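You operate a simulated robot arm through the tools that you are given. There is no shell and no other tool. Be economical: measure what you need, move in short steps, check, and stop when the job is done.

The job below is to be done with a simulated robot arm. You get a single attempt, and the scene is never put back.

## Task
Take the orange air hose off the air port and park it.
Fine: air valve shut, vented to nought before the collar is freed; collar locked, regulator shut again.

It is judged by the outcome, as a careful person would: the job done as asked, and still so three seconds after it is handed in. It fails if anything else is knocked over, pushed out of place, dropped, spilled or broken.

## Robot
A 7-joint arm with a two-finger parallel gripper, fixed in place. Base frame: the origin is at the foot of the arm, x ahead of it, y to its left, z up; the work surface is at about z = 0.86. Readings come in m, rad, newtons and seconds.
With the tool pointing down near the work surface it reaches from about 0.24 to 0.68 m from the base axis. Its first joint turns from -1.152 to 1.152 rad. Payload 2.4 kg.
Tool frame: the origin (TCP) lies between the finger pads and is the grasp point; the fingertips stand 0.03 m ahead of it; z points along the fingers, y is the line along which they close. Largest opening 0.094 m; finger width 0.028, thickness 0.01; the body of the gripper, 0.05 by 0.096 m, starts 0.055 m behind the TCP.
Orientation is that of the tool frame in the base frame, as [roll, pitch, yaw] about the fixed x, y, z axes, in that order (R = Rz(yaw) Ry(pitch) Rx(roll)). With the fingers straight down and closing along the base's y, the tool's x points along the base's -x, its y along +y and its z along -z.

## Interface
- The arm moves only by the tool apply_moves. Its arguments are lists of equal length, an entry for each row: "linear": the shift along the base's x, y, z in units of 20 mm (1.0 is 20 mm), a list of three; "dr": the turn, a rotation vector about the base's x, y, z in units of 5 degrees (1.0 is 5 degrees), a list of three; "grip": the opening, from 0 (shut) to 1 (fully open). In form: {"linear": [[x, y, z], ...], "dr": [[rx, ry, rz], ...], "grip": [grip, ...]}. A call has 1 to 10 rows; each row shifts and turns the commanded pose from where the row before left it. A call with a number of a shift or a turn outside -1 to 1 is refused whole. Each row takes 0.2 s and may step no farther than 0.05 m and 0.15 rad from the row before; otherwise, or with a gripper value out of range, the whole call is refused. A pose out of reach is approached as far as the arm can. The call stops where the force on the tool passes 90 N (or 10 N more than at its start, if that is more) or the arm is blocked; 0.2 s more then pass. Each finger travels about 0.153 m/s and halts on what it meets, pressing with about 29 N; the grip force reading is that of the motor and also rises with nothing between the fingers. The clock runs only during rows and for 0.2 s after the last one: add rows that do not move to give the fingers time. The reply holds the time, the measured pose of the TCP, the force on the tool along the base axes, the opening and the grip force, in the units named above and with some noise, with the torque about the TCP (base axes, N m) and any sound that the robot's microphone picked up.
- Cameras (640 x 400 px; columns grow to the right, rows downward): "scene" is fixed at [0.05, 0.4995, 1.425]; the picture's right is [-0.50, -0.87, 0.00], its down [-0.64, 0.37, -0.68] and it looks along [0.59, -0.34, -0.73] (base axes); focal length 246 px, centre (320, 200). "wrist" rides on the gripper at [0.076, 0.014, -0.102] in the tool frame; the picture's right is [-0.18, 0.98, 0.00], its down [-0.75, -0.14, -0.64] and it looks along [-0.63, -0.12, 0.77] (tool axes); focal length 243 px, centre (320, 200). There is no depth. A picture from a camera that has moved, and an enlarged one, comes with that camera's place and axes in the base frame and with its lens.
- get_image(camera): a new picture of that camera. It takes no simulated time.
- enlarge(camera, box): a new picture of the part [left, top, right, bottom] of that camera's present view, enlarged. It takes no simulated time.
- close_job(): hands the job in; it is judged then, once.

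Go step by step. Nothing tells you positions but the pictures and the camera data: compare them with the known pose of the tool, close in by small moves and look again before you grip or let go. The budget is 120 turns and 76 pictures, counting those below and the enlarged ones. Unless the task says otherwise, let go and move clear before handing in, and close with one line.

The tools are called after "Request:" by a JSON object that holds its "fn" and its "kwargs". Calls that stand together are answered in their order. apply_moves: Moves the arm, as the interface text tells. Its arguments: {"type":"object","properties":{"linear":{"type":"array","items":{"type":"array","items":{"type":"number"}}},"dr":{"type":"array","items":{"type":"array","items":{"type":"number"}}},"grip":{"type":"array","items":{"type":"number"}}},"required":["linear","dr","grip"]} The other tools are called the same way: get_image (camera) takes a picture; enlarge (camera, box) takes an enlarged picture of a part of a camera's view; close_job () hands the job in.

At the start:

```text
time: 0.0
eef_pos: [0.3722, 0.0902, 1.1829]
tcp_rot: [-3.142, 0.0, 3.141]
force: [0.2, 1.0, 0.9]
ft_torque: [0.01, 0.02, 0.0]
grip_width: 0.0941
finger_force: 0.0
```

scene: 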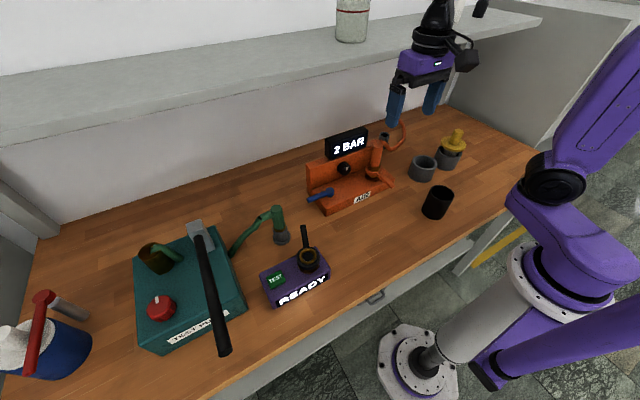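
wrist: 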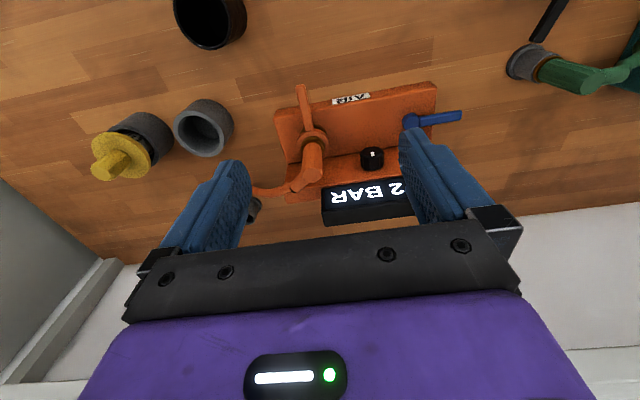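

I see an orange air stand with a "2 BAR" display, a blue lever, a black knob and a hose fitting. I'll enlarge both views first.

Request:
{"fn": "enlarge", "kwargs": {"camera": "scene", "box": [290, 110, 480, 229]}}

Request:
{"fn": "enlarge", "kwargs": {"camera": "wrist", "box": [230, 70, 480, 226]}}

Request:
{"fn": "enlarge", "kwargs": {"camera": "scene", "box": [120, 190, 360, 350]}}

```text
3.36 times, centred on (385, 170) of scene
camera zoom: at [0.05, 0.4995, 1.425], right [-0.5, -0.87, 0.0], down [-0.64, 0.37, -0.68], along [0.59, -0.34, -0.73], focal length 826 px, centre (102, 302)
```

zoom: 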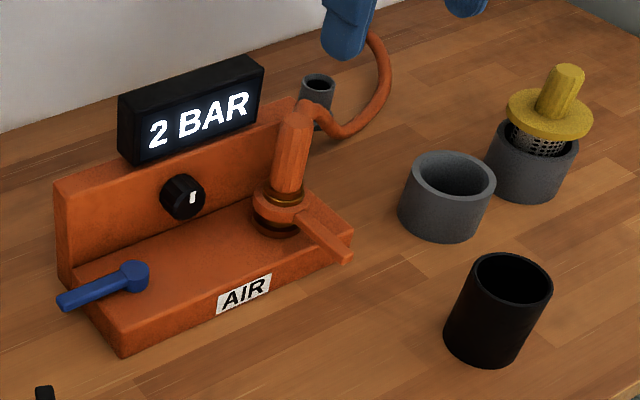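

```text
2.56 times, centred on (355, 148) of wrist
camera zoom: at [0.296, 0.1064, 1.2868], right [0.18, 0.98, 0.0], down [0.75, -0.14, 0.64], along [0.63, -0.12, -0.77], focal length 621 px, centre (230, 333)
```

zoom: 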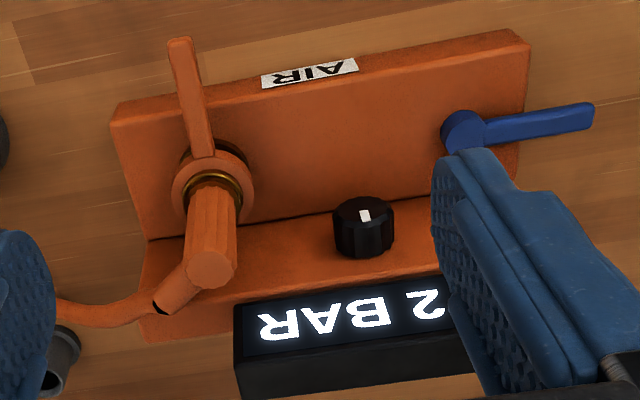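

```text
2.50 times, centred on (240, 270) of scene
camera zoom: at [0.05, 0.4995, 1.425], right [-0.5, -0.87, 0.0], down [-0.64, 0.37, -0.68], along [0.59, -0.34, -0.73], focal length 614 px, centre (520, 25)
```

zoom: 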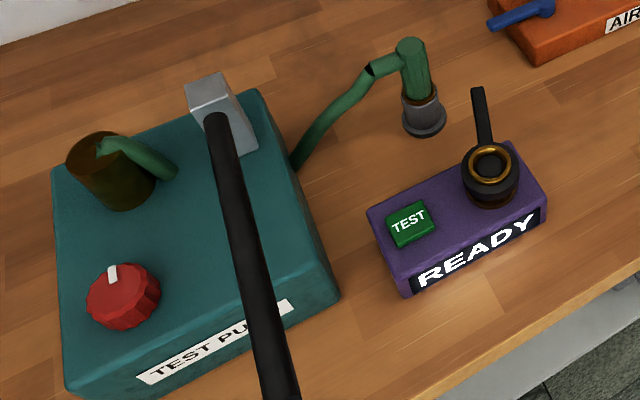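

The collar looks to be near (0.476, 0.062, 0.92), with the plug standing above it. I'll move the arm back and to the right to get a second view of the parking socket.

Request:
{"fn": "apply_moves", "kwargs": {"linear": [[-1, -1, 0], [-1, -1, 0], [-1, -1, 0], [-1, -1, 0], [0, -1, 0], [0, 0, 0]], "dr": [[0, 0, 0], [0, 0, 0], [0, 0, 0], [0, 0, 0], [0, 0, 0], [0, 0, 0]], "grip": [1, 1, 1, 1, 1, 1]}}

Request:
{"fn": "get_image", "kwargs": {"camera": "wrist"}}

Request:
{"fn": "enlarge", "kwargs": {"camera": "scene", "box": [290, 100, 450, 200]}}

```text
time: 1.4
eef_pos: [0.2915, -0.0098, 1.1825]
tcp_rot: [-3.142, 0.0, 3.141]
force: [0.2, 0.0, -0.3]
ft_torque: [-0.01, -0.01, 0.01]
grip_width: 0.0941
finger_force: 0.0
```

```text
70 pictures are left
camera wrist: at [0.2145, 0.0059, 1.2853], right [0.18, 0.98, 0.0], down [0.75, -0.14, 0.64], along [0.63, -0.12, -0.77], focal length 243 px, centre (320, 200)
```

wrist: 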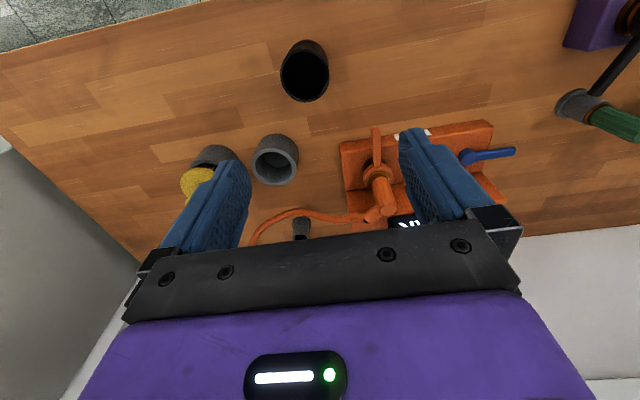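

```text
4.00 times, centred on (370, 150) of scene
camera zoom: at [0.05, 0.4995, 1.425], right [-0.5, -0.87, 0.0], down [-0.64, 0.37, -0.68], along [0.59, -0.34, -0.73], focal length 982 px, centre (120, 400)
```

zoom: 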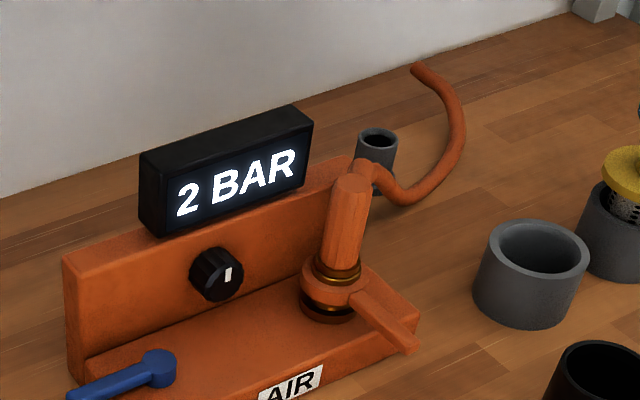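

Request:
{"fn": "enlarge", "kwargs": {"camera": "wrist", "box": [240, 125, 440, 250]}}

```text
3.20 times, centred on (340, 188) of wrist
camera zoom: at [0.2145, 0.0059, 1.2853], right [0.18, 0.98, 0.0], down [0.75, -0.14, 0.64], along [0.63, -0.12, -0.77], focal length 776 px, centre (256, 240)
```

zoom: 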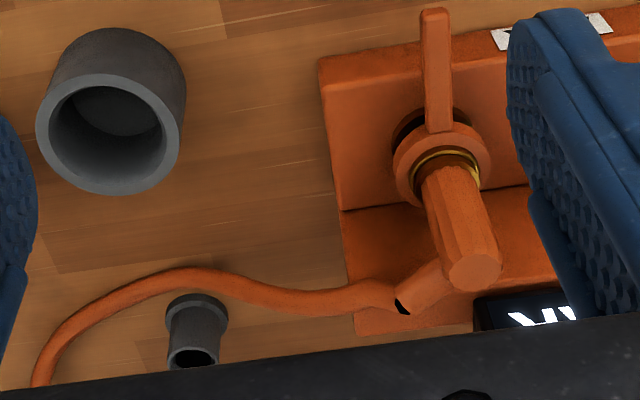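

The parking socket mouth is at about (0.637, -0.123, 0.90), and the plug is vertical at (0.476, 0.062) with its top near z 1.01. The blue valve lever runs along +y from a pivot at about (0.47, 0.22, 0.91). I'll move in for a close look at the lever and knob.

Request:
{"fn": "apply_moves", "kwargs": {"linear": [[0, 1, 0], [0, 1, 0], [0, 1, 0], [0, 1, 0], [0, 1, 0], [0, 1, 0], [0, 1, 0], [0, 1, 0], [0, 1, 0], [0, 1, 0]], "dr": [[0, 0, 0], [0, 0, 0], [0, 0, 0], [0, 0, 0], [0, 0, 0], [0, 0, 0], [0, 0, 0], [0, 0, 0], [0, 0, 0], [0, 0, 0]], "grip": [1, 1, 1, 1, 1, 1, 1, 1, 1, 1]}}

Request:
{"fn": "apply_moves", "kwargs": {"linear": [[1, 0.5, -1], [1, 0.5, -1], [1, 0, -1], [0, 0, -1], [0, 0, 0]], "dr": [[0, 0, 0], [0, 0, 0], [0, 0, 0], [0, 0, 0], [0, 0, 0]], "grip": [1, 1, 1, 1, 1]}}

Request:
{"fn": "get_image", "kwargs": {"camera": "wrist"}}

```text
time: 3.6
eef_pos: [0.2922, 0.1906, 1.185]
tcp_rot: [-3.141, -0.001, -3.142]
force: [0.3, -0.1, -0.1]
ft_torque: [0.0, 0.03, 0.02]
grip_width: 0.0941
finger_force: 0.1
```

```text
time: 4.8
eef_pos: [0.3534, 0.2109, 1.1031]
tcp_rot: [-3.141, -0.001, 3.141]
force: [-1.0, 0.6, 0.0]
ft_torque: [0.01, 0.04, -0.03]
grip_width: 0.094
finger_force: 0.1
```

```text
67 pictures are left
camera wrist: at [0.2769, 0.2261, 1.2064], right [0.18, 0.98, 0.0], down [0.75, -0.14, 0.64], along [0.63, -0.12, -0.77], focal length 243 px, centre (320, 200)
```

wrist: 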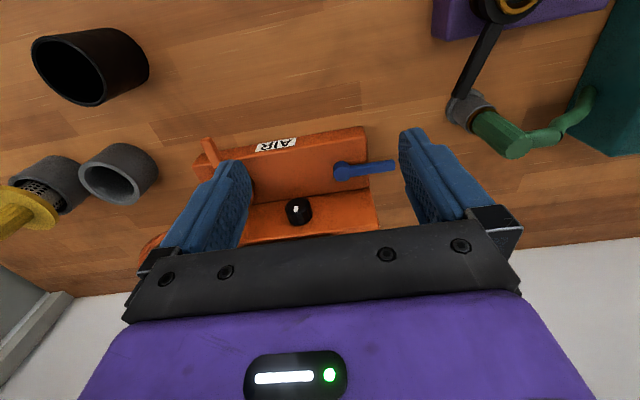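

Request:
{"fn": "enlarge", "kwargs": {"camera": "wrist", "box": [240, 120, 420, 232]}}

Request:
{"fn": "enlarge", "kwargs": {"camera": "scene", "box": [290, 140, 410, 215]}}

```text
3.56 times, centred on (330, 176) of wrist
camera zoom: at [0.2769, 0.2261, 1.2064], right [0.18, 0.98, 0.0], down [0.75, -0.14, 0.64], along [0.63, -0.12, -0.77], focal length 863 px, centre (284, 285)
```

zoom: 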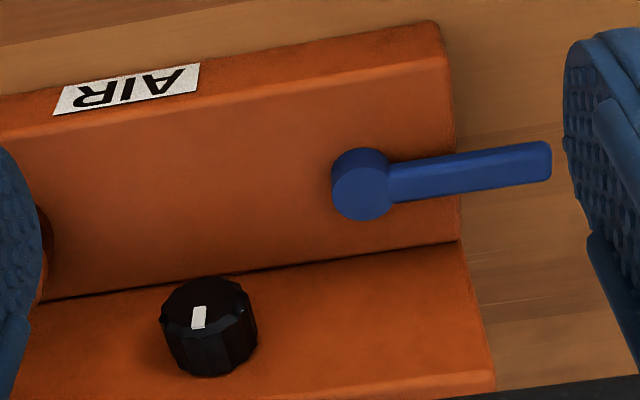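

```text
5.33 times, centred on (350, 178) of scene
camera zoom: at [0.05, 0.4995, 1.425], right [-0.5, -0.87, 0.0], down [-0.64, 0.37, -0.68], along [0.59, -0.34, -0.73], focal length 1310 px, centre (160, 320)
```

zoom: 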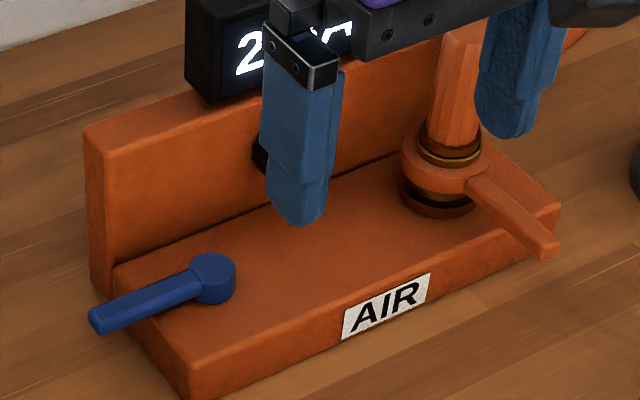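

The lever lies at z of about 0.908, with its hub at (0.47, 0.22) and its tip at y 0.294. The panel face is at x 0.515 and blocks a swing towards +x, so shut should be a swing to -x. I'll turn the tool by -90° and hover over the lever tip.

Request:
{"fn": "apply_moves", "kwargs": {"linear": [[0.589, 0.384, 0], [0.589, 0.384, 0], [0.589, 0.384, 0], [0.589, 0.384, 0], [0.589, 0.384, 0], [0.589, 0.384, 0], [0.589, 0.384, 0], [0.589, 0.384, 0], [0.589, 0.384, 0], [0.589, 0.384, 0]], "dr": [[0, 0, -1], [0, 0, -1], [0, 0, -1], [0, 0, -1], [0, 0, -1], [0, 0, -1], [0, 0, -1], [0, 0, -1], [0, 0, -1], [0, 0, -1]], "grip": [1, 1, 1, 1, 1, 1, 1, 1, 0.6, 0.45]}}

Request:
{"fn": "apply_moves", "kwargs": {"linear": [[0, 0, -0.5], [0, 0, -0.5], [0, 0, -0.5], [0, 0, -0.5], [0, 0, -0.5], [0, 0, -0.5], [0, 0, -0.5], [0, 0, -0.5], [0, 0, 0]], "dr": [[0, 0, -1], [0, 0, -1], [0, 0, -1], [0, 0, -1], [0, 0, -1], [0, 0, -1], [0, 0, -1], [0, 0, -1], [0, 0, 0]], "grip": [0.4, 0.4, 0.4, 0.4, 0.4, 0.4, 0.4, 0.4, 0.4]}}

Request:
{"fn": "get_image", "kwargs": {"camera": "wrist"}}

Request:
{"fn": "enlarge", "kwargs": {"camera": "scene", "box": [270, 120, 430, 220]}}

```text
time: 7.0
eef_pos: [0.4697, 0.2876, 1.1035]
tcp_rot: [3.141, -0.002, 2.268]
force: [-0.2, 0.1, -0.2]
ft_torque: [0.02, 0.01, -0.01]
grip_width: 0.0422
finger_force: 0.1
```

```text
time: 9.0
eef_pos: [0.471, 0.2867, 1.0227]
tcp_rot: [3.142, 0.001, 1.57]
force: [-0.1, 0.3, 0.0]
ft_torque: [-0.01, 0.0, 0.01]
grip_width: 0.0374
finger_force: 0.0
```

```text
64 pictures are left
camera wrist: at [0.4847, 0.3651, 1.1261], right [0.98, -0.19, 0.0], down [-0.14, -0.75, 0.64], along [-0.12, -0.63, -0.77], focal length 243 px, centre (320, 200)
```

wrist: 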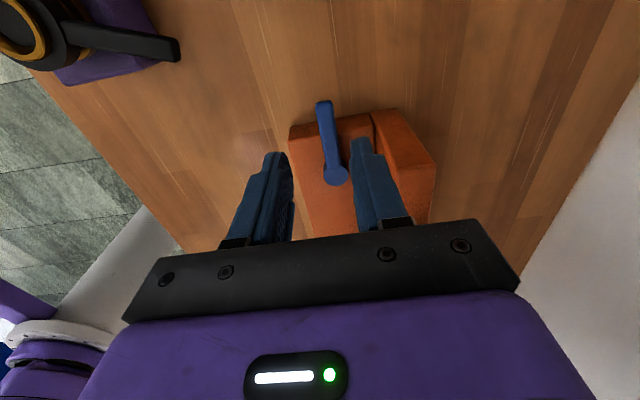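

```text
4.00 times, centred on (350, 170) of scene
camera zoom: at [0.05, 0.4995, 1.425], right [-0.5, -0.87, 0.0], down [-0.64, 0.37, -0.68], along [0.59, -0.34, -0.73], focal length 982 px, centre (200, 320)
```

zoom: 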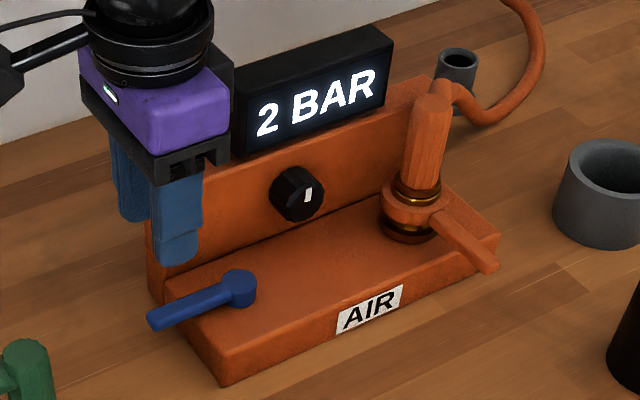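

The lever line is at x of about 0.4735, so I'll straddle the tip.

Request:
{"fn": "apply_moves", "kwargs": {"linear": [[0.15, 0, -0.765], [0, 0, -0.765], [0, 0, -0.765], [0, 0, -0.765], [0, 0, -0.765], [0, 0, -0.765], [0, 0, 0]], "dr": [[0, 0, 0], [0, 0, 0], [0, 0, 0], [0, 0, 0], [0, 0, 0], [0, 0, 0], [0, 0, 0]], "grip": [0.36, 0.36, 0.36, 0.36, 0.36, 0.36, 0.36]}}

Request:
{"fn": "enlarge", "kwargs": {"camera": "wrist", "box": [220, 60, 460, 210]}}

Request:
{"fn": "enlarge", "kwargs": {"camera": "scene", "box": [270, 120, 430, 220]}}

```text
time: 10.6
eef_pos: [0.4739, 0.286, 0.931]
tcp_rot: [-3.141, 0.0, 1.571]
force: [-0.1, 0.5, -0.6]
ft_torque: [0.03, -0.01, 0.01]
grip_width: 0.0337
finger_force: 0.1
```

```text
2.67 times, centred on (340, 135) of wrist
camera zoom: at [0.4875, 0.3645, 1.0342], right [0.98, -0.18, 0.0], down [-0.14, -0.75, 0.64], along [-0.12, -0.63, -0.77], focal length 647 px, centre (267, 373)
```

zoom: 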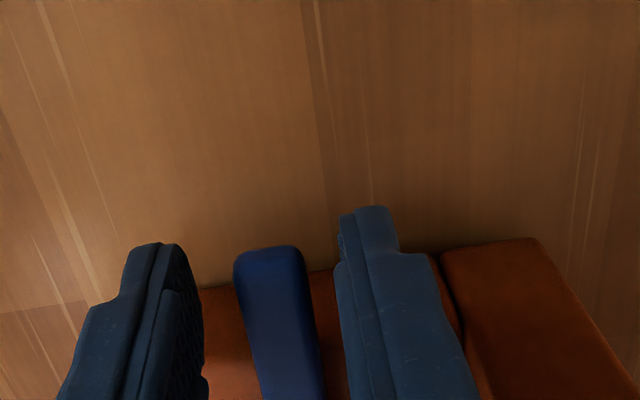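

```text
4.00 times, centred on (350, 170) of scene
camera zoom: at [0.05, 0.4995, 1.425], right [-0.5, -0.87, 0.0], down [-0.64, 0.37, -0.68], along [0.59, -0.34, -0.73], focal length 982 px, centre (200, 320)
```

zoom: 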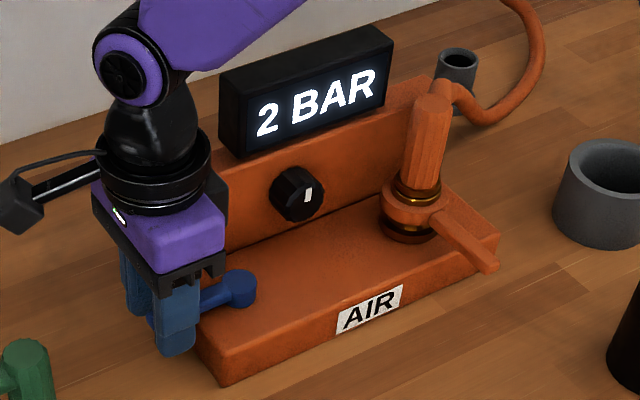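

The fingers straddle the lever with clearance on both sides. I'll swing it along the arc towards -x.

Request:
{"fn": "apply_moves", "kwargs": {"linear": [[-0.28, -0.01, 0], [-0.275, -0.04, 0], [-0.275, -0.06, 0], [-0.265, -0.085, 0], [-0.255, -0.105, 0], [-0.25, -0.13, 0], [-0.235, -0.15, 0], [-0.22, -0.17, 0], [-0.21, -0.185, 0], [-0.185, -0.21, 0]], "dr": [[0, 0, 1], [0, 0, 1], [0, 0, 1], [0, 0, 1], [0, 0, 1], [0, 0, 1], [0, 0, 1], [0, 0, 1], [0, 0, 1], [0, 0, 1]], "grip": [0.25, 0.25, 0.25, 0.25, 0.25, 0.25, 0.25, 0.25, 0.25, 0.25]}}

Request:
{"fn": "enlarge", "kwargs": {"camera": "scene", "box": [270, 120, 430, 220]}}

```text
time: 12.8
eef_pos: [0.4237, 0.2637, 0.9329]
tcp_rot: [-3.141, 0.0, 2.449]
force: [0.5, 0.3, 0.1]
ft_torque: [-0.01, 0.0, 0.0]
grip_width: 0.0238
finger_force: 0.4
```

```text
4.00 times, centred on (350, 170) of scene
camera zoom: at [0.05, 0.4995, 1.425], right [-0.5, -0.87, 0.0], down [-0.64, 0.37, -0.68], along [0.59, -0.34, -0.73], focal length 982 px, centre (200, 320)
```

zoom: 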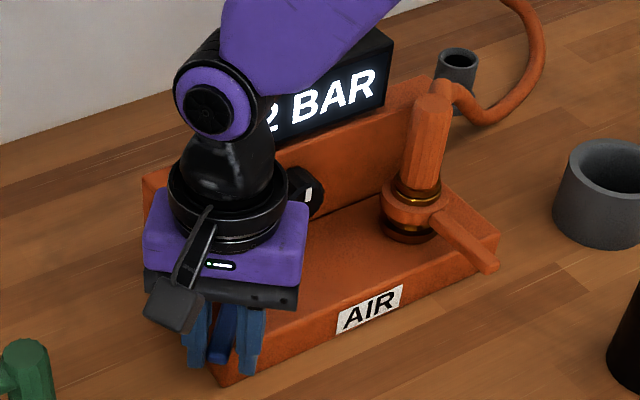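

The lever follows the fingers, so I'll continue to 90° and slightly past to take up the slack.

Request:
{"fn": "apply_moves", "kwargs": {"linear": [[-0.17, -0.22, 0], [-0.15, -0.235, 0], [-0.13, -0.25, 0], [-0.105, -0.255, 0], [-0.085, -0.265, 0], [-0.06, -0.275, 0], [-0.04, -0.275, 0], [-0.01, -0.28, 0], [0.01, -0.28, 0], [0, 0, 0]], "dr": [[0, 0, 1], [0, 0, 1], [0, 0, 1], [0, 0, 1], [0, 0, 1], [0, 0, 1], [0, 0, 1], [0, 0, 1], [0, 0, 1], [0, 0, 0]], "grip": [0.25, 0.25, 0.25, 0.25, 0.25, 0.25, 0.25, 0.25, 0.25, 0.25]}}

Request:
{"fn": "enlarge", "kwargs": {"camera": "scene", "box": [270, 120, 430, 220]}}

```text
time: 15.0
eef_pos: [0.4092, 0.2174, 0.9318]
tcp_rot: [3.141, -0.001, -3.053]
force: [0.4, 0.1, 0.3]
ft_torque: [0.02, 0.03, 0.0]
grip_width: 0.0235
finger_force: 0.1
```

```text
4.00 times, centred on (350, 170) of scene
camera zoom: at [0.05, 0.4995, 1.425], right [-0.5, -0.87, 0.0], down [-0.64, 0.37, -0.68], along [0.59, -0.34, -0.73], focal length 982 px, centre (200, 320)
```

zoom: 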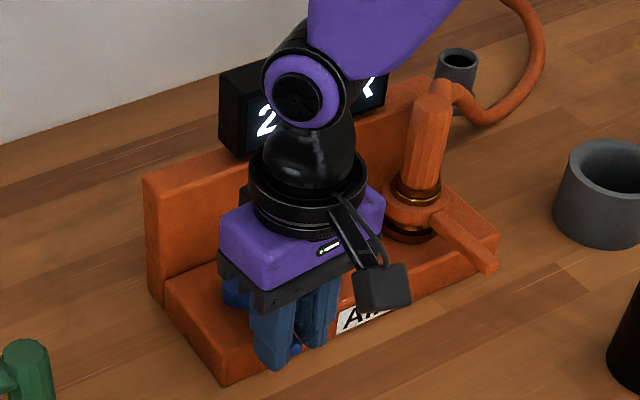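

I feel no hard stop, so I'll lift clear and check the lever position and the display.

Request:
{"fn": "apply_moves", "kwargs": {"linear": [[0, 0, 1], [0, 0, 1], [-1, 0, 1], [-1, 0, 1], [-1, 0, 1], [-1, 0, 1], [0, 0, 0]], "dr": [[0, 0, 0], [0, 0, 0], [0, 0, 0], [0, 0, 0], [0, 0, -1], [0, 0, 0], [0, 0, 0]], "grip": [0.36, 0.36, 0.36, 0.36, 0.36, 0.36, 0.36]}}

Request:
{"fn": "enlarge", "kwargs": {"camera": "scene", "box": [270, 120, 430, 220]}}

Request:
{"fn": "enlarge", "kwargs": {"camera": "wrist", "box": [200, 75, 440, 225]}}

```text
time: 16.6
eef_pos: [0.3305, 0.2181, 1.0524]
tcp_rot: [-3.141, 0.001, -3.141]
force: [0.6, 0.0, -0.7]
ft_torque: [-0.03, -0.03, 0.01]
grip_width: 0.0337
finger_force: 0.2
```

```text
4.00 times, centred on (350, 170) of scene
camera zoom: at [0.05, 0.4995, 1.425], right [-0.5, -0.87, 0.0], down [-0.64, 0.37, -0.68], along [0.59, -0.34, -0.73], focal length 982 px, centre (200, 320)
```

zoom: 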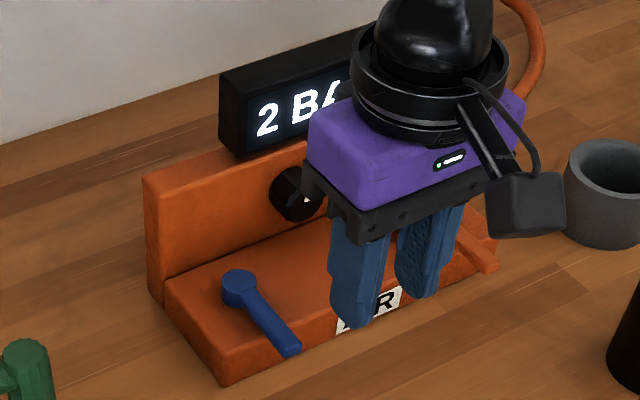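

```text
2.67 times, centred on (320, 150) of wrist
camera zoom: at [0.2538, 0.2338, 1.1552], right [0.18, 0.98, 0.0], down [0.75, -0.14, 0.64], along [0.63, -0.12, -0.77], focal length 647 px, centre (320, 333)
```

zoom: 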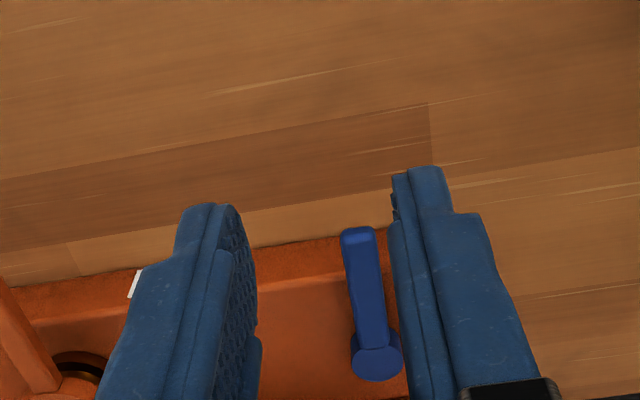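

The valve lever is now shut across the base, but the display still reads 2 BAR, so trapped pressure has to be vented, presumably with the black knob at about (0.50, 0.152, 0.957). I'll reorient the tool to point along +x with the camera off to the side.

Request:
{"fn": "apply_moves", "kwargs": {"linear": [[0.3, -0.33, 0.3], [0.3, -0.33, 0.3], [0.3, -0.33, 0.3], [0.3, -0.33, 0.3], [0.3, -0.33, 0.3], [0.3, -0.33, 0.3], [0.3, -0.33, 0.3], [0.3, -0.33, 0.3], [0.3, -0.33, 0.3], [0.3, -0.33, 0.3]], "dr": [[0, 0, -1], [0, 0, -1], [0, 0, -1], [0, 0, -1], [0, 0, -1], [0, 0, -1], [0, 0, -1], [0, 0, -1], [0, 0, -1], [0, 0, -1]], "grip": [0.6, 0.7, 0.7, 0.7, 0.7, 0.7, 0.7, 0.7, 0.7, 0.7]}}

Request:
{"fn": "apply_moves", "kwargs": {"linear": [[0, 0, 0], [0, 0, 0], [0, 0, 0], [0, 0, 0], [0, 0, 0], [0, 0, 0], [0, 0, 0], [0, 0, 0]], "dr": [[0, 0, -1], [0, 0, -1], [0, 0, -1], [0, 0, -1], [0, 0, -1], [0, 0, -1], [0, 0, -1], [0, 0, -1]], "grip": [0.7, 0.7, 0.7, 0.7, 0.7, 0.7, 0.7, 0.7]}}

Request:
{"fn": "apply_moves", "kwargs": {"linear": [[0, 0, 0], [0, 0, 0], [0, 0, 0], [0, 0, 0], [0, 0, 0], [0, 0, 0], [0, 0, 0], [0, 0, 0], [0, 0, 0]], "dr": [[0, -1, 0], [0, -1, 0], [0, -1, 0], [0, -1, 0], [0, -1, 0], [0, -1, 0], [0, -1, 0], [0, -1, 0], [0, -1, 0]], "grip": [0.7, 0.7, 0.7, 0.7, 0.7, 0.7, 0.7, 0.7, 0.7]}}

Request:
{"fn": "get_image", "kwargs": {"camera": "scene"}}

```text
time: 18.8
eef_pos: [0.3886, 0.1517, 1.1103]
tcp_rot: [3.141, 0.0, 2.267]
force: [0.0, -0.4, 0.5]
ft_torque: [-0.03, 0.0, -0.01]
grip_width: 0.0656
finger_force: 0.1
```

```text
time: 20.6
eef_pos: [0.3905, 0.152, 1.1121]
tcp_rot: [3.141, 0.0, 1.569]
force: [0.1, 0.7, 0.6]
ft_torque: [-0.01, 0.01, 0.02]
grip_width: 0.0659
finger_force: 0.0
```

```text
time: 22.6
eef_pos: [0.3893, 0.1536, 1.1118]
tcp_rot: [2.355, -0.002, 1.571]
force: [0.9, 0.1, -0.3]
ft_torque: [0.03, 0.01, -0.02]
grip_width: 0.0658
finger_force: 0.0
```

```text
56 pictures are left
```

scene: 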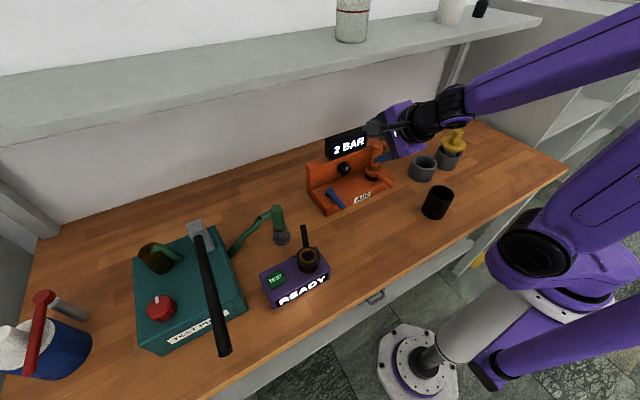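

Request:
{"fn": "apply_moves", "kwargs": {"linear": [[0, 0, 0], [0, 0, 0], [0, 0, 0], [0, 0, 0], [0, 0, 0], [0, 0, 0], [0, 0, 0], [0, 0, 0], [0, 0, 0]], "dr": [[0, -1, 0], [0, -1, 0], [0, -1, 0], [0, -1, 0], [0, -1, 0], [0, -1, 0], [0, -1, 0], [0, -1, 0], [0, -1, 0]], "grip": [0.7, 0.7, 0.7, 0.7, 0.7, 0.7, 0.7, 0.7, 0.7]}}

Request:
{"fn": "get_image", "kwargs": {"camera": "scene"}}

Request:
{"fn": "get_image", "kwargs": {"camera": "wrist"}}

```text
time: 24.6
eef_pos: [0.355, 0.1033, 1.2971]
tcp_rot: [1.703, 0.001, 1.572]
force: [0.5, -0.2, 0.5]
ft_torque: [0.01, -0.02, 0.0]
grip_width: 0.066
finger_force: 0.0
out of reach, approached as far as the arm can: row 1, 2, 3, 4, 5, 6, 7, 8, 9
```

```text
55 pictures are left
```

scene: 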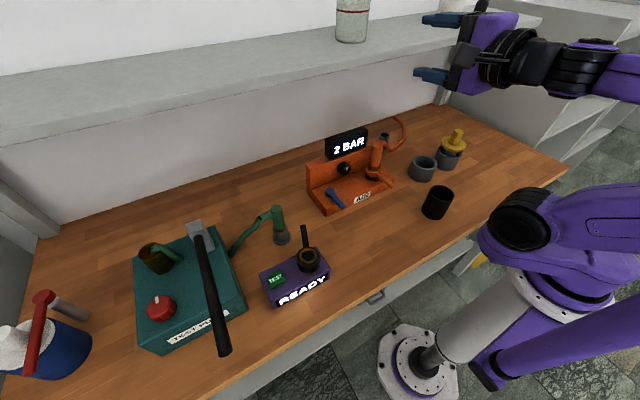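

```text
54 pictures are left
camera wrist: at [0.254, 0.1811, 1.3248], right [0.13, -0.18, 0.97], down [-0.65, -0.75, -0.05], along [0.74, -0.63, -0.22], focal length 243 px, centre (320, 200)
```

wrist: 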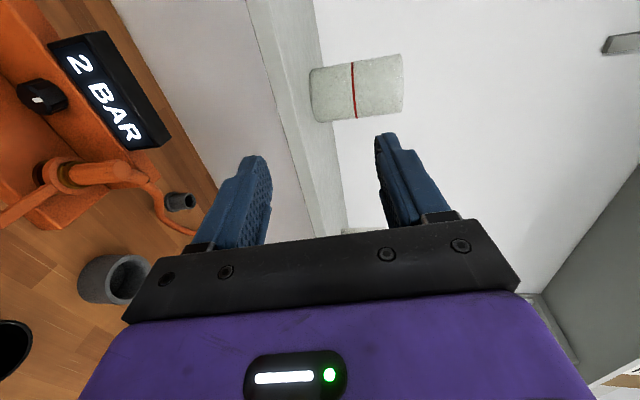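

The horizontal tool is out of reach when folded this close in, so I'll test whether it becomes reachable a little further forward.

Request:
{"fn": "apply_moves", "kwargs": {"linear": [[1, 0, 0], [1, 0, 0], [1, 0, 0], [0, 0, 0], [0, 0, 0], [0, 0, 0]], "dr": [[0, 0, 0], [0, 0, 0], [0, 0, 0], [0, 0, 0], [0, 0, 0], [0, 0, 0]], "grip": [0.7, 0.7, 0.7, 0.7, 0.7, 0.7]}}

```text
time: 26.0
eef_pos: [0.4161, 0.1053, 1.2949]
tcp_rot: [1.705, 0.001, 1.574]
force: [0.5, -0.3, -0.3]
ft_torque: [-0.03, 0.0, 0.01]
grip_width: 0.0659
finger_force: 0.0
out of reach, approached as far as the arm can: row 1, 2
```

Request:
{"fn": "apply_moves", "kwargs": {"linear": [[0, 0.8, -1], [0, 0.8, -1], [0, 0.8, -1], [0, 0, -1], [0, 0, -1], [0, 0, -1], [0, 0, -1], [0, 0, -1]], "dr": [[0, -0.75, 0], [0, -0.75, 0], [0, 0, 0], [0, 0, 0], [0, 0, 0], [0, 0, 0], [0, 0, 0], [0, 0, 0]], "grip": [0.7, 0.7, 0.7, 0.7, 0.7, 0.7, 0.7, 0.7]}}

Request:
{"fn": "get_image", "kwargs": {"camera": "scene"}}

```text
time: 27.8
eef_pos: [0.4636, 0.1402, 1.1676]
tcp_rot: [1.574, 0.0, 1.574]
force: [-0.2, -0.9, -0.5]
ft_torque: [-0.02, 0.01, 0.01]
grip_width: 0.0658
finger_force: 0.0
out of reach, approached as far as the arm can: row 3, 4, 5, 6, 7, 8
```

```text
53 pictures are left
```

scene: 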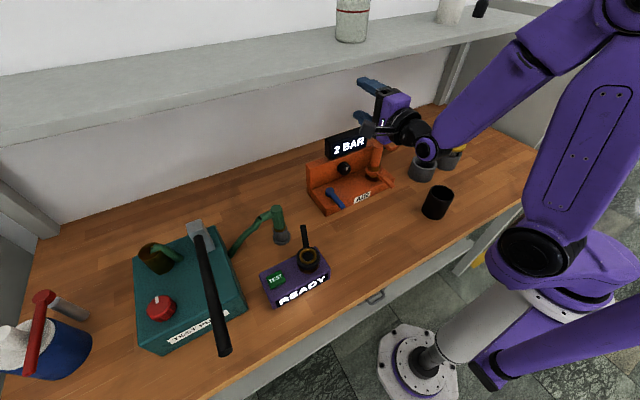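

A horizontal tool can't get down to the knob, so I'll grip it from above with the tool tilted 20° forward and closing along y. Rolling about x will then turn the knob.

Request:
{"fn": "apply_moves", "kwargs": {"linear": [[0, 0, 0], [0, 0, 0], [0, 0, 0], [0, 0, 0], [0, 0, 0], [0, 0, 0], [0, 0, 0]], "dr": [[0, 1, 0], [0, 1, 0], [0, 1, 0], [0, 1, 0], [0, 1, 0], [0, 1, 0], [0, 1, 0]], "grip": [0.7, 0.7, 0.7, 0.7, 0.7, 0.7, 0.7]}}

Request:
{"fn": "apply_moves", "kwargs": {"linear": [[0, 0, 0], [0, 0, 0], [0, 0, 0], [0, 0, 0], [0, 0, 0], [0, 0, 0], [0, 0, 0]], "dr": [[0, 1, 0], [0, 1, 0], [0, 1, 0], [0, 1, 0], [0, 1, 0], [0, 1, 0], [0, 1, 0]], "grip": [0.7, 0.7, 0.7, 0.7, 0.7, 0.7, 0.7]}}

Request:
{"fn": "apply_moves", "kwargs": {"linear": [[-0.3, 0, 0], [-0.3, 0, 0], [-0.3, 0, 0], [-0.3, 0, 0], [-0.3, 0, 0], [-0.3, 0, 0], [-0.3, 0, 0], [-0.3, 0, 0], [-0.3, 0, 0]], "dr": [[-0.34, 0, 0.94], [-0.34, 0, 0.94], [-0.34, 0, 0.94], [-0.34, 0, 0.94], [-0.34, 0, 0.94], [-0.34, 0, 0.94], [-0.34, 0, 0.94], [-0.34, 0, 0.94], [-0.34, 0, 0.94]], "grip": [0.7, 0.7, 0.7, 0.7, 0.7, 0.7, 0.7, 0.7, 0.7]}}

Request:
{"fn": "apply_moves", "kwargs": {"linear": [[0, 0, 0], [0, 0, 0], [0, 0, 0], [0, 0, 0], [0, 0, 0], [0, 0, 0], [0, 0, 0], [0, 0, 0], [0, 0, 0]], "dr": [[-0.34, 0, 0.94], [-0.34, 0, 0.94], [-0.34, 0, 0.94], [-0.34, 0, 0.94], [-0.34, 0, 0.94], [-0.34, 0, 0.94], [-0.34, 0, 0.94], [-0.34, 0, 0.94], [-0.34, 0, 0.94]], "grip": [0.7, 0.7, 0.7, 0.7, 0.7, 0.7, 0.7, 0.7, 0.7]}}

Request:
{"fn": "get_image", "kwargs": {"camera": "wrist"}}

```text
time: 29.4
eef_pos: [0.4625, 0.1408, 1.1676]
tcp_rot: [2.155, 0.001, 1.569]
force: [-0.3, -0.3, 0.7]
ft_torque: [0.0, 0.02, 0.01]
grip_width: 0.0659
finger_force: 0.0
```

```text
time: 31.0
eef_pos: [0.469, 0.1338, 1.1729]
tcp_rot: [2.665, 0.051, 1.539]
force: [-0.4, 0.1, -0.6]
ft_torque: [0.0, -0.01, 0.0]
grip_width: 0.0661
finger_force: 0.0
out of reach, approached as far as the arm can: row 1, 2
```

```text
time: 33.0
eef_pos: [0.4157, 0.1329, 1.1734]
tcp_rot: [2.753, 0.296, 2.296]
force: [-0.7, 0.4, 0.2]
ft_torque: [0.02, 0.03, -0.03]
grip_width: 0.066
finger_force: 0.1
```

```text
time: 35.0
eef_pos: [0.3806, 0.1598, 1.1563]
tcp_rot: [3.005, 0.408, 3.126]
force: [-0.4, -0.2, 0.3]
ft_torque: [0.01, -0.02, -0.04]
grip_width: 0.0658
finger_force: 0.2
out of reach, approached as far as the arm can: row 6, 7, 8, 9
```

```text
52 pictures are left
camera wrist: at [0.2686, 0.1638, 1.2219], right [0.13, 0.97, 0.19], down [0.44, -0.23, 0.87], along [0.89, -0.03, -0.46], focal length 243 px, centre (320, 200)
```

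wrist: 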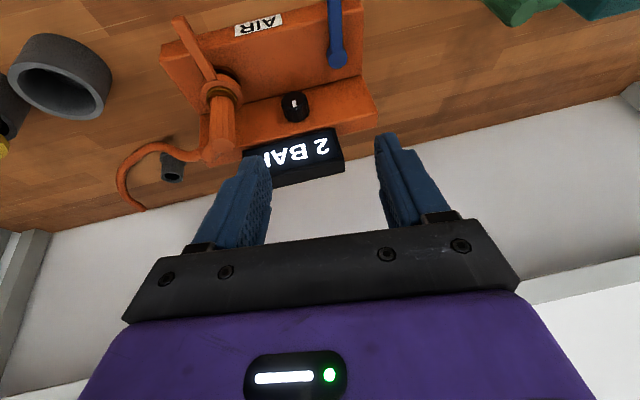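

Request:
{"fn": "apply_moves", "kwargs": {"linear": [[0.66, -0.08, -0.86], [0.66, -0.08, -0.86], [0.66, -0.08, -0.86], [0.66, -0.08, -0.86], [0.66, -0.08, -0.86], [0, 0, 0]], "dr": [[-0.72, 0.33, -0.31], [-0.72, 0.33, -0.31], [0, 0, 0], [0, 0, 0], [0, 0, 0], [0, 0, 0]], "grip": [0.7, 0.7, 0.7, 0.7, 0.7, 0.7]}}

Request:
{"fn": "get_image", "kwargs": {"camera": "wrist"}}

Request:
{"fn": "enlarge", "kwargs": {"camera": "wrist", "box": [240, 85, 400, 185]}}

```text
time: 36.4
eef_pos: [0.4464, 0.1543, 1.0701]
tcp_rot: [3.14, 0.352, 3.122]
force: [-0.3, 0.0, -0.3]
ft_torque: [-0.01, 0.01, 0.01]
grip_width: 0.0661
finger_force: 0.1
```

```text
51 pictures are left
camera wrist: at [0.3392, 0.1717, 1.1405], right [0.19, 0.98, 0.06], down [0.48, -0.15, 0.86], along [0.85, -0.14, -0.5], focal length 243 px, centre (320, 200)
```

wrist: 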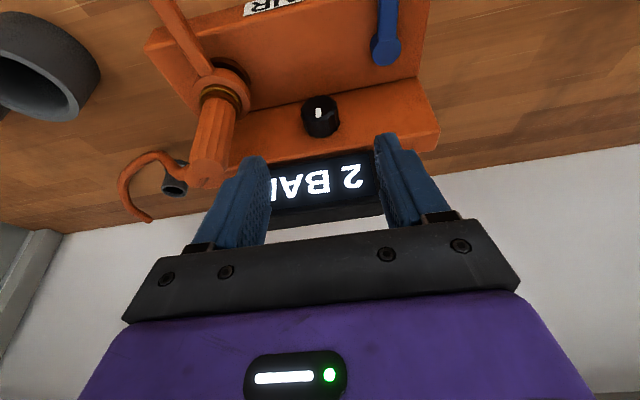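

```text
4.00 times, centred on (320, 135) of wrist
camera zoom: at [0.3392, 0.1717, 1.1405], right [0.19, 0.98, 0.06], down [0.48, -0.15, 0.86], along [0.85, -0.14, -0.5], focal length 970 px, centre (320, 460)
```

zoom: 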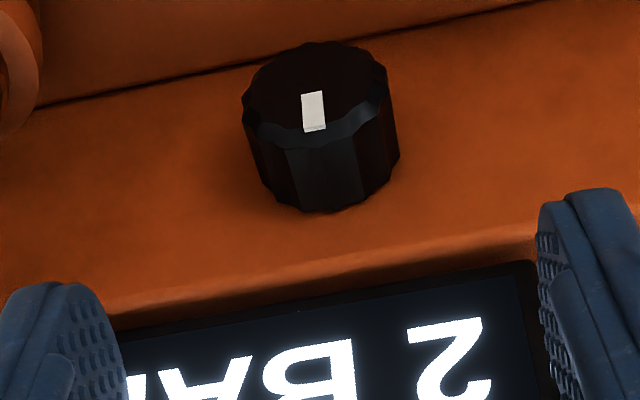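

The knob face is centred at about (0.487, 0.152, 0.957) with its mark straight up. I'll straddle it.

Request:
{"fn": "apply_moves", "kwargs": {"linear": [[0.355, -0.019, -0.94], [0.355, -0.019, -0.94], [0.355, -0.019, -0.94], [0.355, -0.019, -0.94], [0.355, -0.019, -0.94], [0.355, -0.019, -0.94], [0, 0, 0]], "dr": [[0, 0, 0], [0, 0, 0], [0, 0, 0], [0, 0, 0], [0, 0, 0], [0, 0, 0], [0, 0, 0]], "grip": [0.7, 0.7, 0.7, 0.7, 0.7, 0.7, 0.7]}}

Request:
{"fn": "get_image", "kwargs": {"camera": "wrist"}}

Request:
{"fn": "enlarge", "kwargs": {"camera": "scene", "box": [270, 120, 430, 220]}}

```text
time: 38.0
eef_pos: [0.4894, 0.1493, 0.9568]
tcp_rot: [3.141, 0.351, 3.122]
force: [0.4, 0.0, 0.6]
ft_torque: [-0.01, -0.04, 0.02]
grip_width: 0.0657
finger_force: 0.0
```

```text
49 pictures are left
camera wrist: at [0.3828, 0.1673, 1.0274], right [0.19, 0.98, 0.06], down [0.48, -0.15, 0.86], along [0.85, -0.14, -0.5], focal length 243 px, centre (320, 200)
```

wrist: 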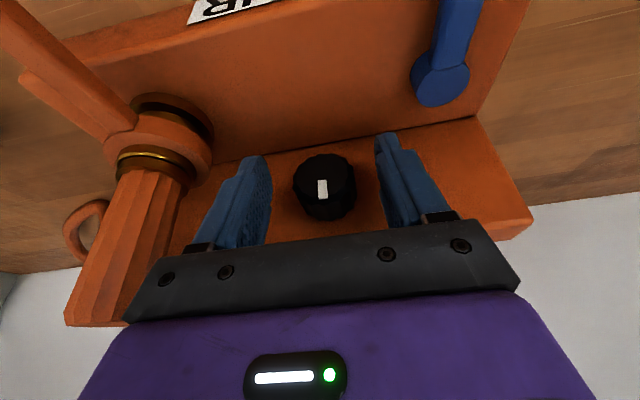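

```text
4.00 times, centred on (350, 170) of scene
camera zoom: at [0.05, 0.4995, 1.425], right [-0.5, -0.87, 0.0], down [-0.64, 0.37, -0.68], along [0.59, -0.34, -0.73], focal length 982 px, centre (200, 320)
```

zoom: 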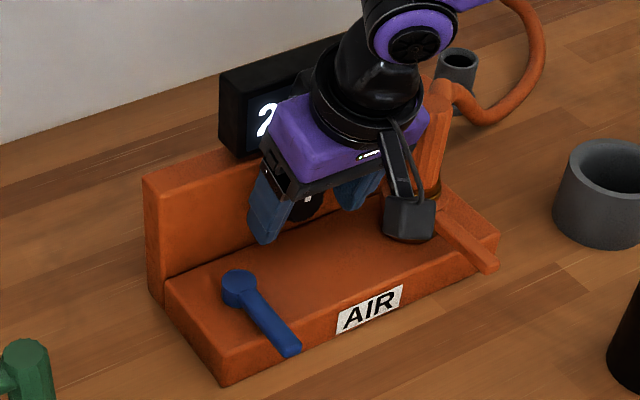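

I'll grip the knob and turn it counter-clockwise as seen from the front, in a small first step.

Request:
{"fn": "apply_moves", "kwargs": {"linear": [[0, 0, 0], [0, 0, 0], [0, 0, 0], [0, 0, 0]], "dr": [[0, 0, 0], [0, 0, 0], [0, 0, 0], [0, 0, 0]], "grip": [0.3, 0.3, 0.3, 0.3]}}

Request:
{"fn": "apply_moves", "kwargs": {"linear": [[0, 0, 0], [0, 0, 0], [0, 0, 0], [0, 0, 0], [0, 0, 0], [0, 0, 0]], "dr": [[-1, 0, 0], [-1, 0, 0], [-1, 0, 0], [-1, 0, 0], [-1, 0, 0], [-1, 0, 0]], "grip": [0.3, 0.3, 0.3, 0.3, 0.3, 0.3]}}

Request:
{"fn": "get_image", "kwargs": {"camera": "wrist"}}

Request:
{"fn": "enlarge", "kwargs": {"camera": "scene", "box": [270, 120, 430, 220]}}

```text
time: 39.0
eef_pos: [0.489, 0.1507, 0.9572]
tcp_rot: [3.141, 0.352, 3.123]
force: [3.2, 7.1, -6.1]
ft_torque: [0.09, -0.04, 0.85]
grip_width: 0.0357
finger_force: 44.8
```

```text
time: 40.4
eef_pos: [0.4879, 0.1543, 0.9575]
tcp_rot: [-2.597, 0.313, -2.97]
force: [-1.6, 24.6, -3.3]
ft_torque: [0.49, 0.03, 0.54]
grip_width: 0.0413
finger_force: 11.5
```

```text
47 pictures are left
camera wrist: at [0.3807, 0.2032, 1.01], right [0.18, 0.88, -0.43], down [0.48, 0.3, 0.82], along [0.86, -0.36, -0.37], focal length 243 px, centre (320, 200)
```

wrist: 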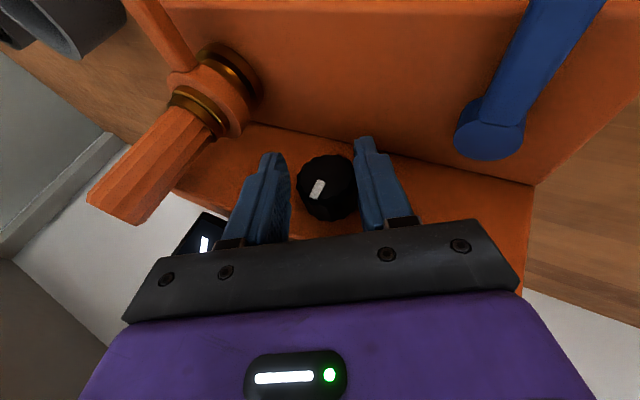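

```text
4.00 times, centred on (350, 170) of scene
camera zoom: at [0.05, 0.5002, 1.4248], right [-0.5, -0.87, 0.0], down [-0.64, 0.37, -0.68], along [0.59, -0.34, -0.73], focal length 982 px, centre (200, 320)
```

zoom: 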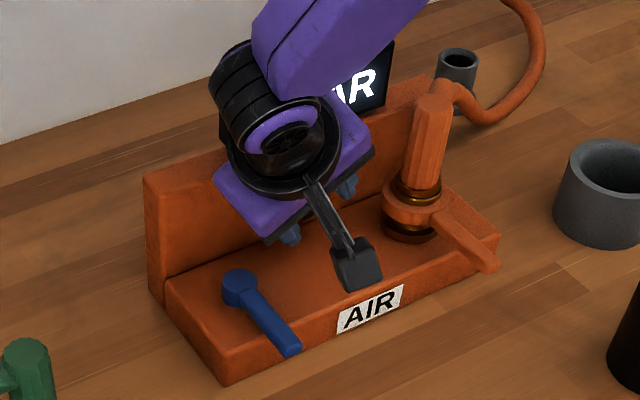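

The knob didn't follow: the mark stayed up and the fingers slid over the facets, so it seems to be at its shut stop in that direction. I'll open, roll a little further, re-grip, and turn it clockwise back through upright.

Request:
{"fn": "apply_moves", "kwargs": {"linear": [[0, 0, 0], [0, 0, 0], [0, 0.1, 0], [0, 0, 0], [0, 0, 0]], "dr": [[0, 0, 0], [0, 0, 0], [-1, 0, 0], [-1, 0, 0], [0, 0, 0]], "grip": [0.6, 0.6, 0.6, 0.6, 0.6]}}

Request:
{"fn": "enlarge", "kwargs": {"camera": "wrist", "box": [230, 100, 430, 225]}}

```text
time: 41.6
eef_pos: [0.4882, 0.1511, 0.9586]
tcp_rot: [-2.408, 0.28, -2.925]
force: [0.8, -0.2, -0.4]
ft_torque: [-0.01, -0.02, 0.01]
grip_width: 0.0565
finger_force: 0.0
```

```text
3.20 times, centred on (330, 162) of wrist
camera zoom: at [0.3815, 0.2113, 1.0015], right [0.19, 0.79, -0.58], down [0.48, 0.44, 0.76], along [0.85, -0.43, -0.3], focal length 776 px, centre (288, 320)
```

zoom: 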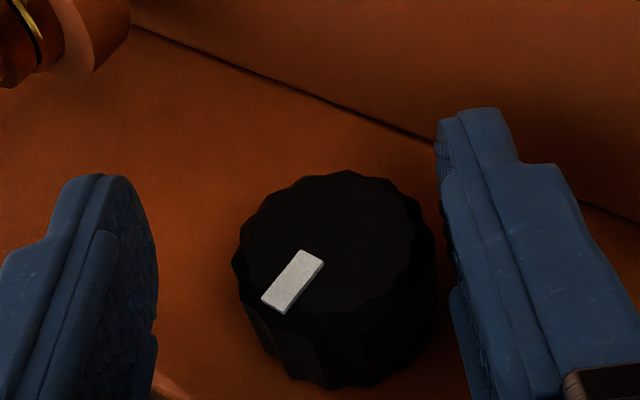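

The knob still points up, and its centre is a bit lower than I thought, at about (y 0.154, z 0.949). I'll re-centre, grip and turn it clockwise.

Request:
{"fn": "apply_moves", "kwargs": {"linear": [[0, 0.12, -0.4], [0, 0, 0], [0, 0, 0], [0, 0, 0], [0, 0, 0]], "dr": [[0, 0, 0], [0, 0, 0], [0, 0, 0], [0, 0, 0], [0, 0, 0]], "grip": [0.6, 0.28, 0.28, 0.28, 0.28]}}

Request:
{"fn": "apply_moves", "kwargs": {"linear": [[0, 0, 0], [0, 0, 0], [0, 0, 0], [0, 0, 0], [0, 0, 0], [0, 0, 0]], "dr": [[1, 0, 0], [1, 0, 0], [1, 0, 0], [1, 0, 0], [1, 0, 0], [1, 0, 0]], "grip": [0.28, 0.28, 0.28, 0.28, 0.28, 0.28]}}

Request:
{"fn": "enlarge", "kwargs": {"camera": "wrist", "box": [230, 100, 430, 225]}}

Request:
{"fn": "enlarge", "kwargs": {"camera": "scene", "box": [270, 120, 430, 220]}}

```text
time: 42.8
eef_pos: [0.4892, 0.1549, 0.9496]
tcp_rot: [-2.409, 0.279, -2.925]
force: [-1.6, -2.4, 4.4]
ft_torque: [-0.03, 0.21, 0.13]
grip_width: 0.0355
finger_force: 44.5
```

```text
time: 44.2
eef_pos: [0.4886, 0.1517, 0.952]
tcp_rot: [-2.955, 0.35, -3.1]
force: [-5.4, -17.1, 43.4]
ft_torque: [-0.21, -0.24, 0.66]
grip_width: 0.0354
finger_force: 44.8
```

```text
3.20 times, centred on (330, 162) of wrist
camera zoom: at [0.3818, 0.1823, 1.0183], right [0.2, 0.97, -0.11], down [0.48, 0.0, 0.88], along [0.85, -0.23, -0.47], focal length 776 px, centre (288, 320)
```

zoom: 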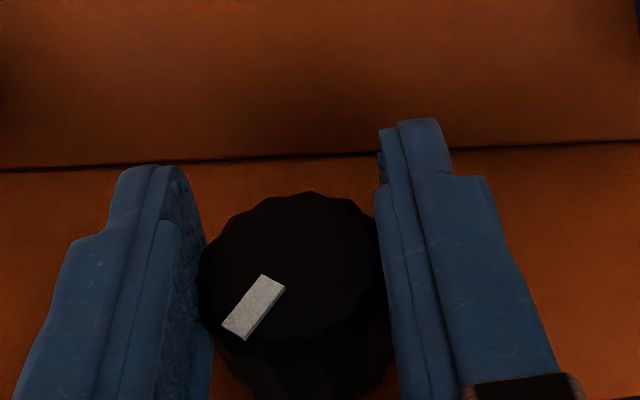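

```text
4.00 times, centred on (350, 170) of scene
camera zoom: at [0.0492, 0.4988, 1.4253], right [-0.5, -0.87, 0.0], down [-0.64, 0.37, -0.68], along [0.59, -0.34, -0.73], focal length 982 px, centre (200, 320)
```

zoom: 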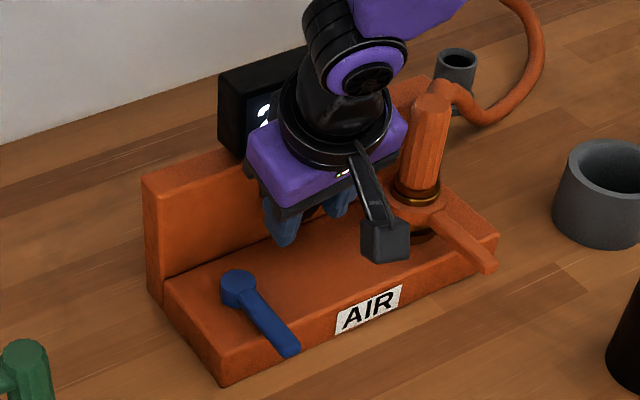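

The knob turns clockwise. I'll relieve the side force a bit, continue, and read the display.

Request:
{"fn": "apply_moves", "kwargs": {"linear": [[0, -0.15, 0.15], [0, 0, 0.05], [0, 0, 0.05], [0, 0, 0]], "dr": [[1, 0, 0], [1, 0, 0], [1, 0, 0], [0, 0, 0]], "grip": [0.28, 0.28, 0.28, 0.28]}}

Request:
{"fn": "enlarge", "kwargs": {"camera": "scene", "box": [310, 110, 400, 166]}}

```text
time: 45.2
eef_pos: [0.4885, 0.1497, 0.9531]
tcp_rot: [3.051, 0.344, 3.088]
force: [24.5, -8.7, -29.5]
ft_torque: [-0.04, -0.02, 0.58]
grip_width: 0.0354
finger_force: 44.8
```

```text
7.11 times, centred on (355, 138) of scene
camera zoom: at [0.0512, 0.4994, 1.425], right [-0.5, -0.87, 0.0], down [-0.64, 0.37, -0.68], along [0.59, -0.34, -0.74], focal length 1746 px, centre (71, 641)
```

zoom: 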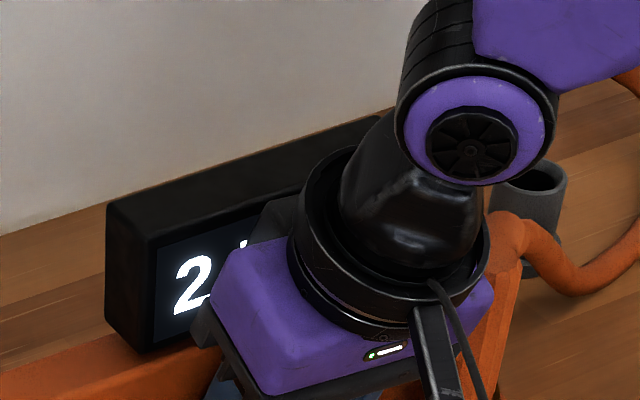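

It still reads 2, so I'll take another stroke: release, roll back and re-grip.

Request:
{"fn": "apply_moves", "kwargs": {"linear": [[0, 0, 0], [0, 0, 0], [0, 0.05, 0], [0, 0, 0], [0, 0, 0], [0, 0, 0], [0, 0, 0], [0, 0, 0], [0, 0, 0], [0, 0, 0]], "dr": [[0, 0, 0], [0, 0, 0], [-1, 0, 0], [-1, 0, 0], [-1, 0, 0], [-1, 0, 0], [-1, 0, 0], [-1, 0, 0], [-1, 0, 0], [-1, 0, 0]], "grip": [0.62, 0.62, 0.62, 0.62, 0.62, 0.62, 0.62, 0.62, 0.62, 0.62]}}

Request:
{"fn": "enlarge", "kwargs": {"camera": "wrist", "box": [230, 100, 430, 225]}}

Request:
{"fn": "enlarge", "kwargs": {"camera": "scene", "box": [310, 110, 400, 166]}}

```text
time: 47.4
eef_pos: [0.4882, 0.1511, 0.9554]
tcp_rot: [-2.498, 0.297, -2.95]
force: [-0.5, 0.0, -0.5]
ft_torque: [0.0, 0.02, 0.0]
grip_width: 0.0584
finger_force: 0.1
```

```text
3.20 times, centred on (330, 162) of wrist
camera zoom: at [0.3813, 0.2068, 1.0033], right [0.19, 0.84, -0.51], down [0.48, 0.37, 0.79], along [0.85, -0.4, -0.33], focal length 776 px, centre (288, 320)
```

zoom: 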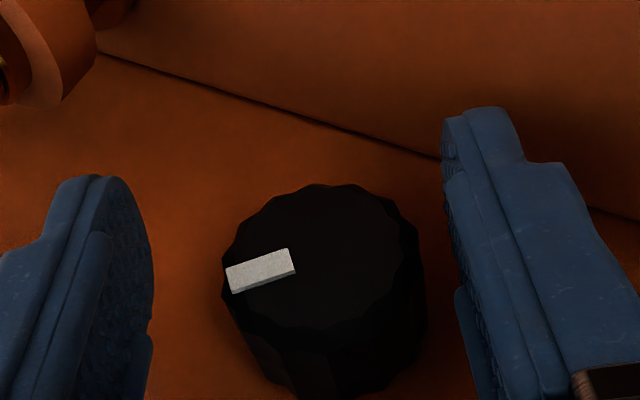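

```text
7.11 times, centred on (355, 138) of scene
camera zoom: at [0.05, 0.4995, 1.425], right [-0.5, -0.87, 0.0], down [-0.64, 0.37, -0.68], along [0.59, -0.34, -0.73], focal length 1746 px, centre (71, 641)
```

zoom: 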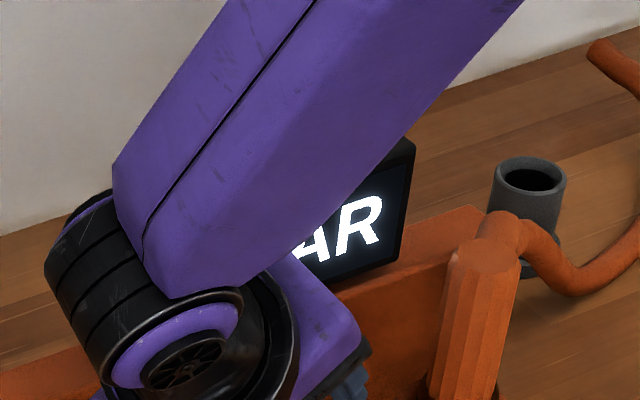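

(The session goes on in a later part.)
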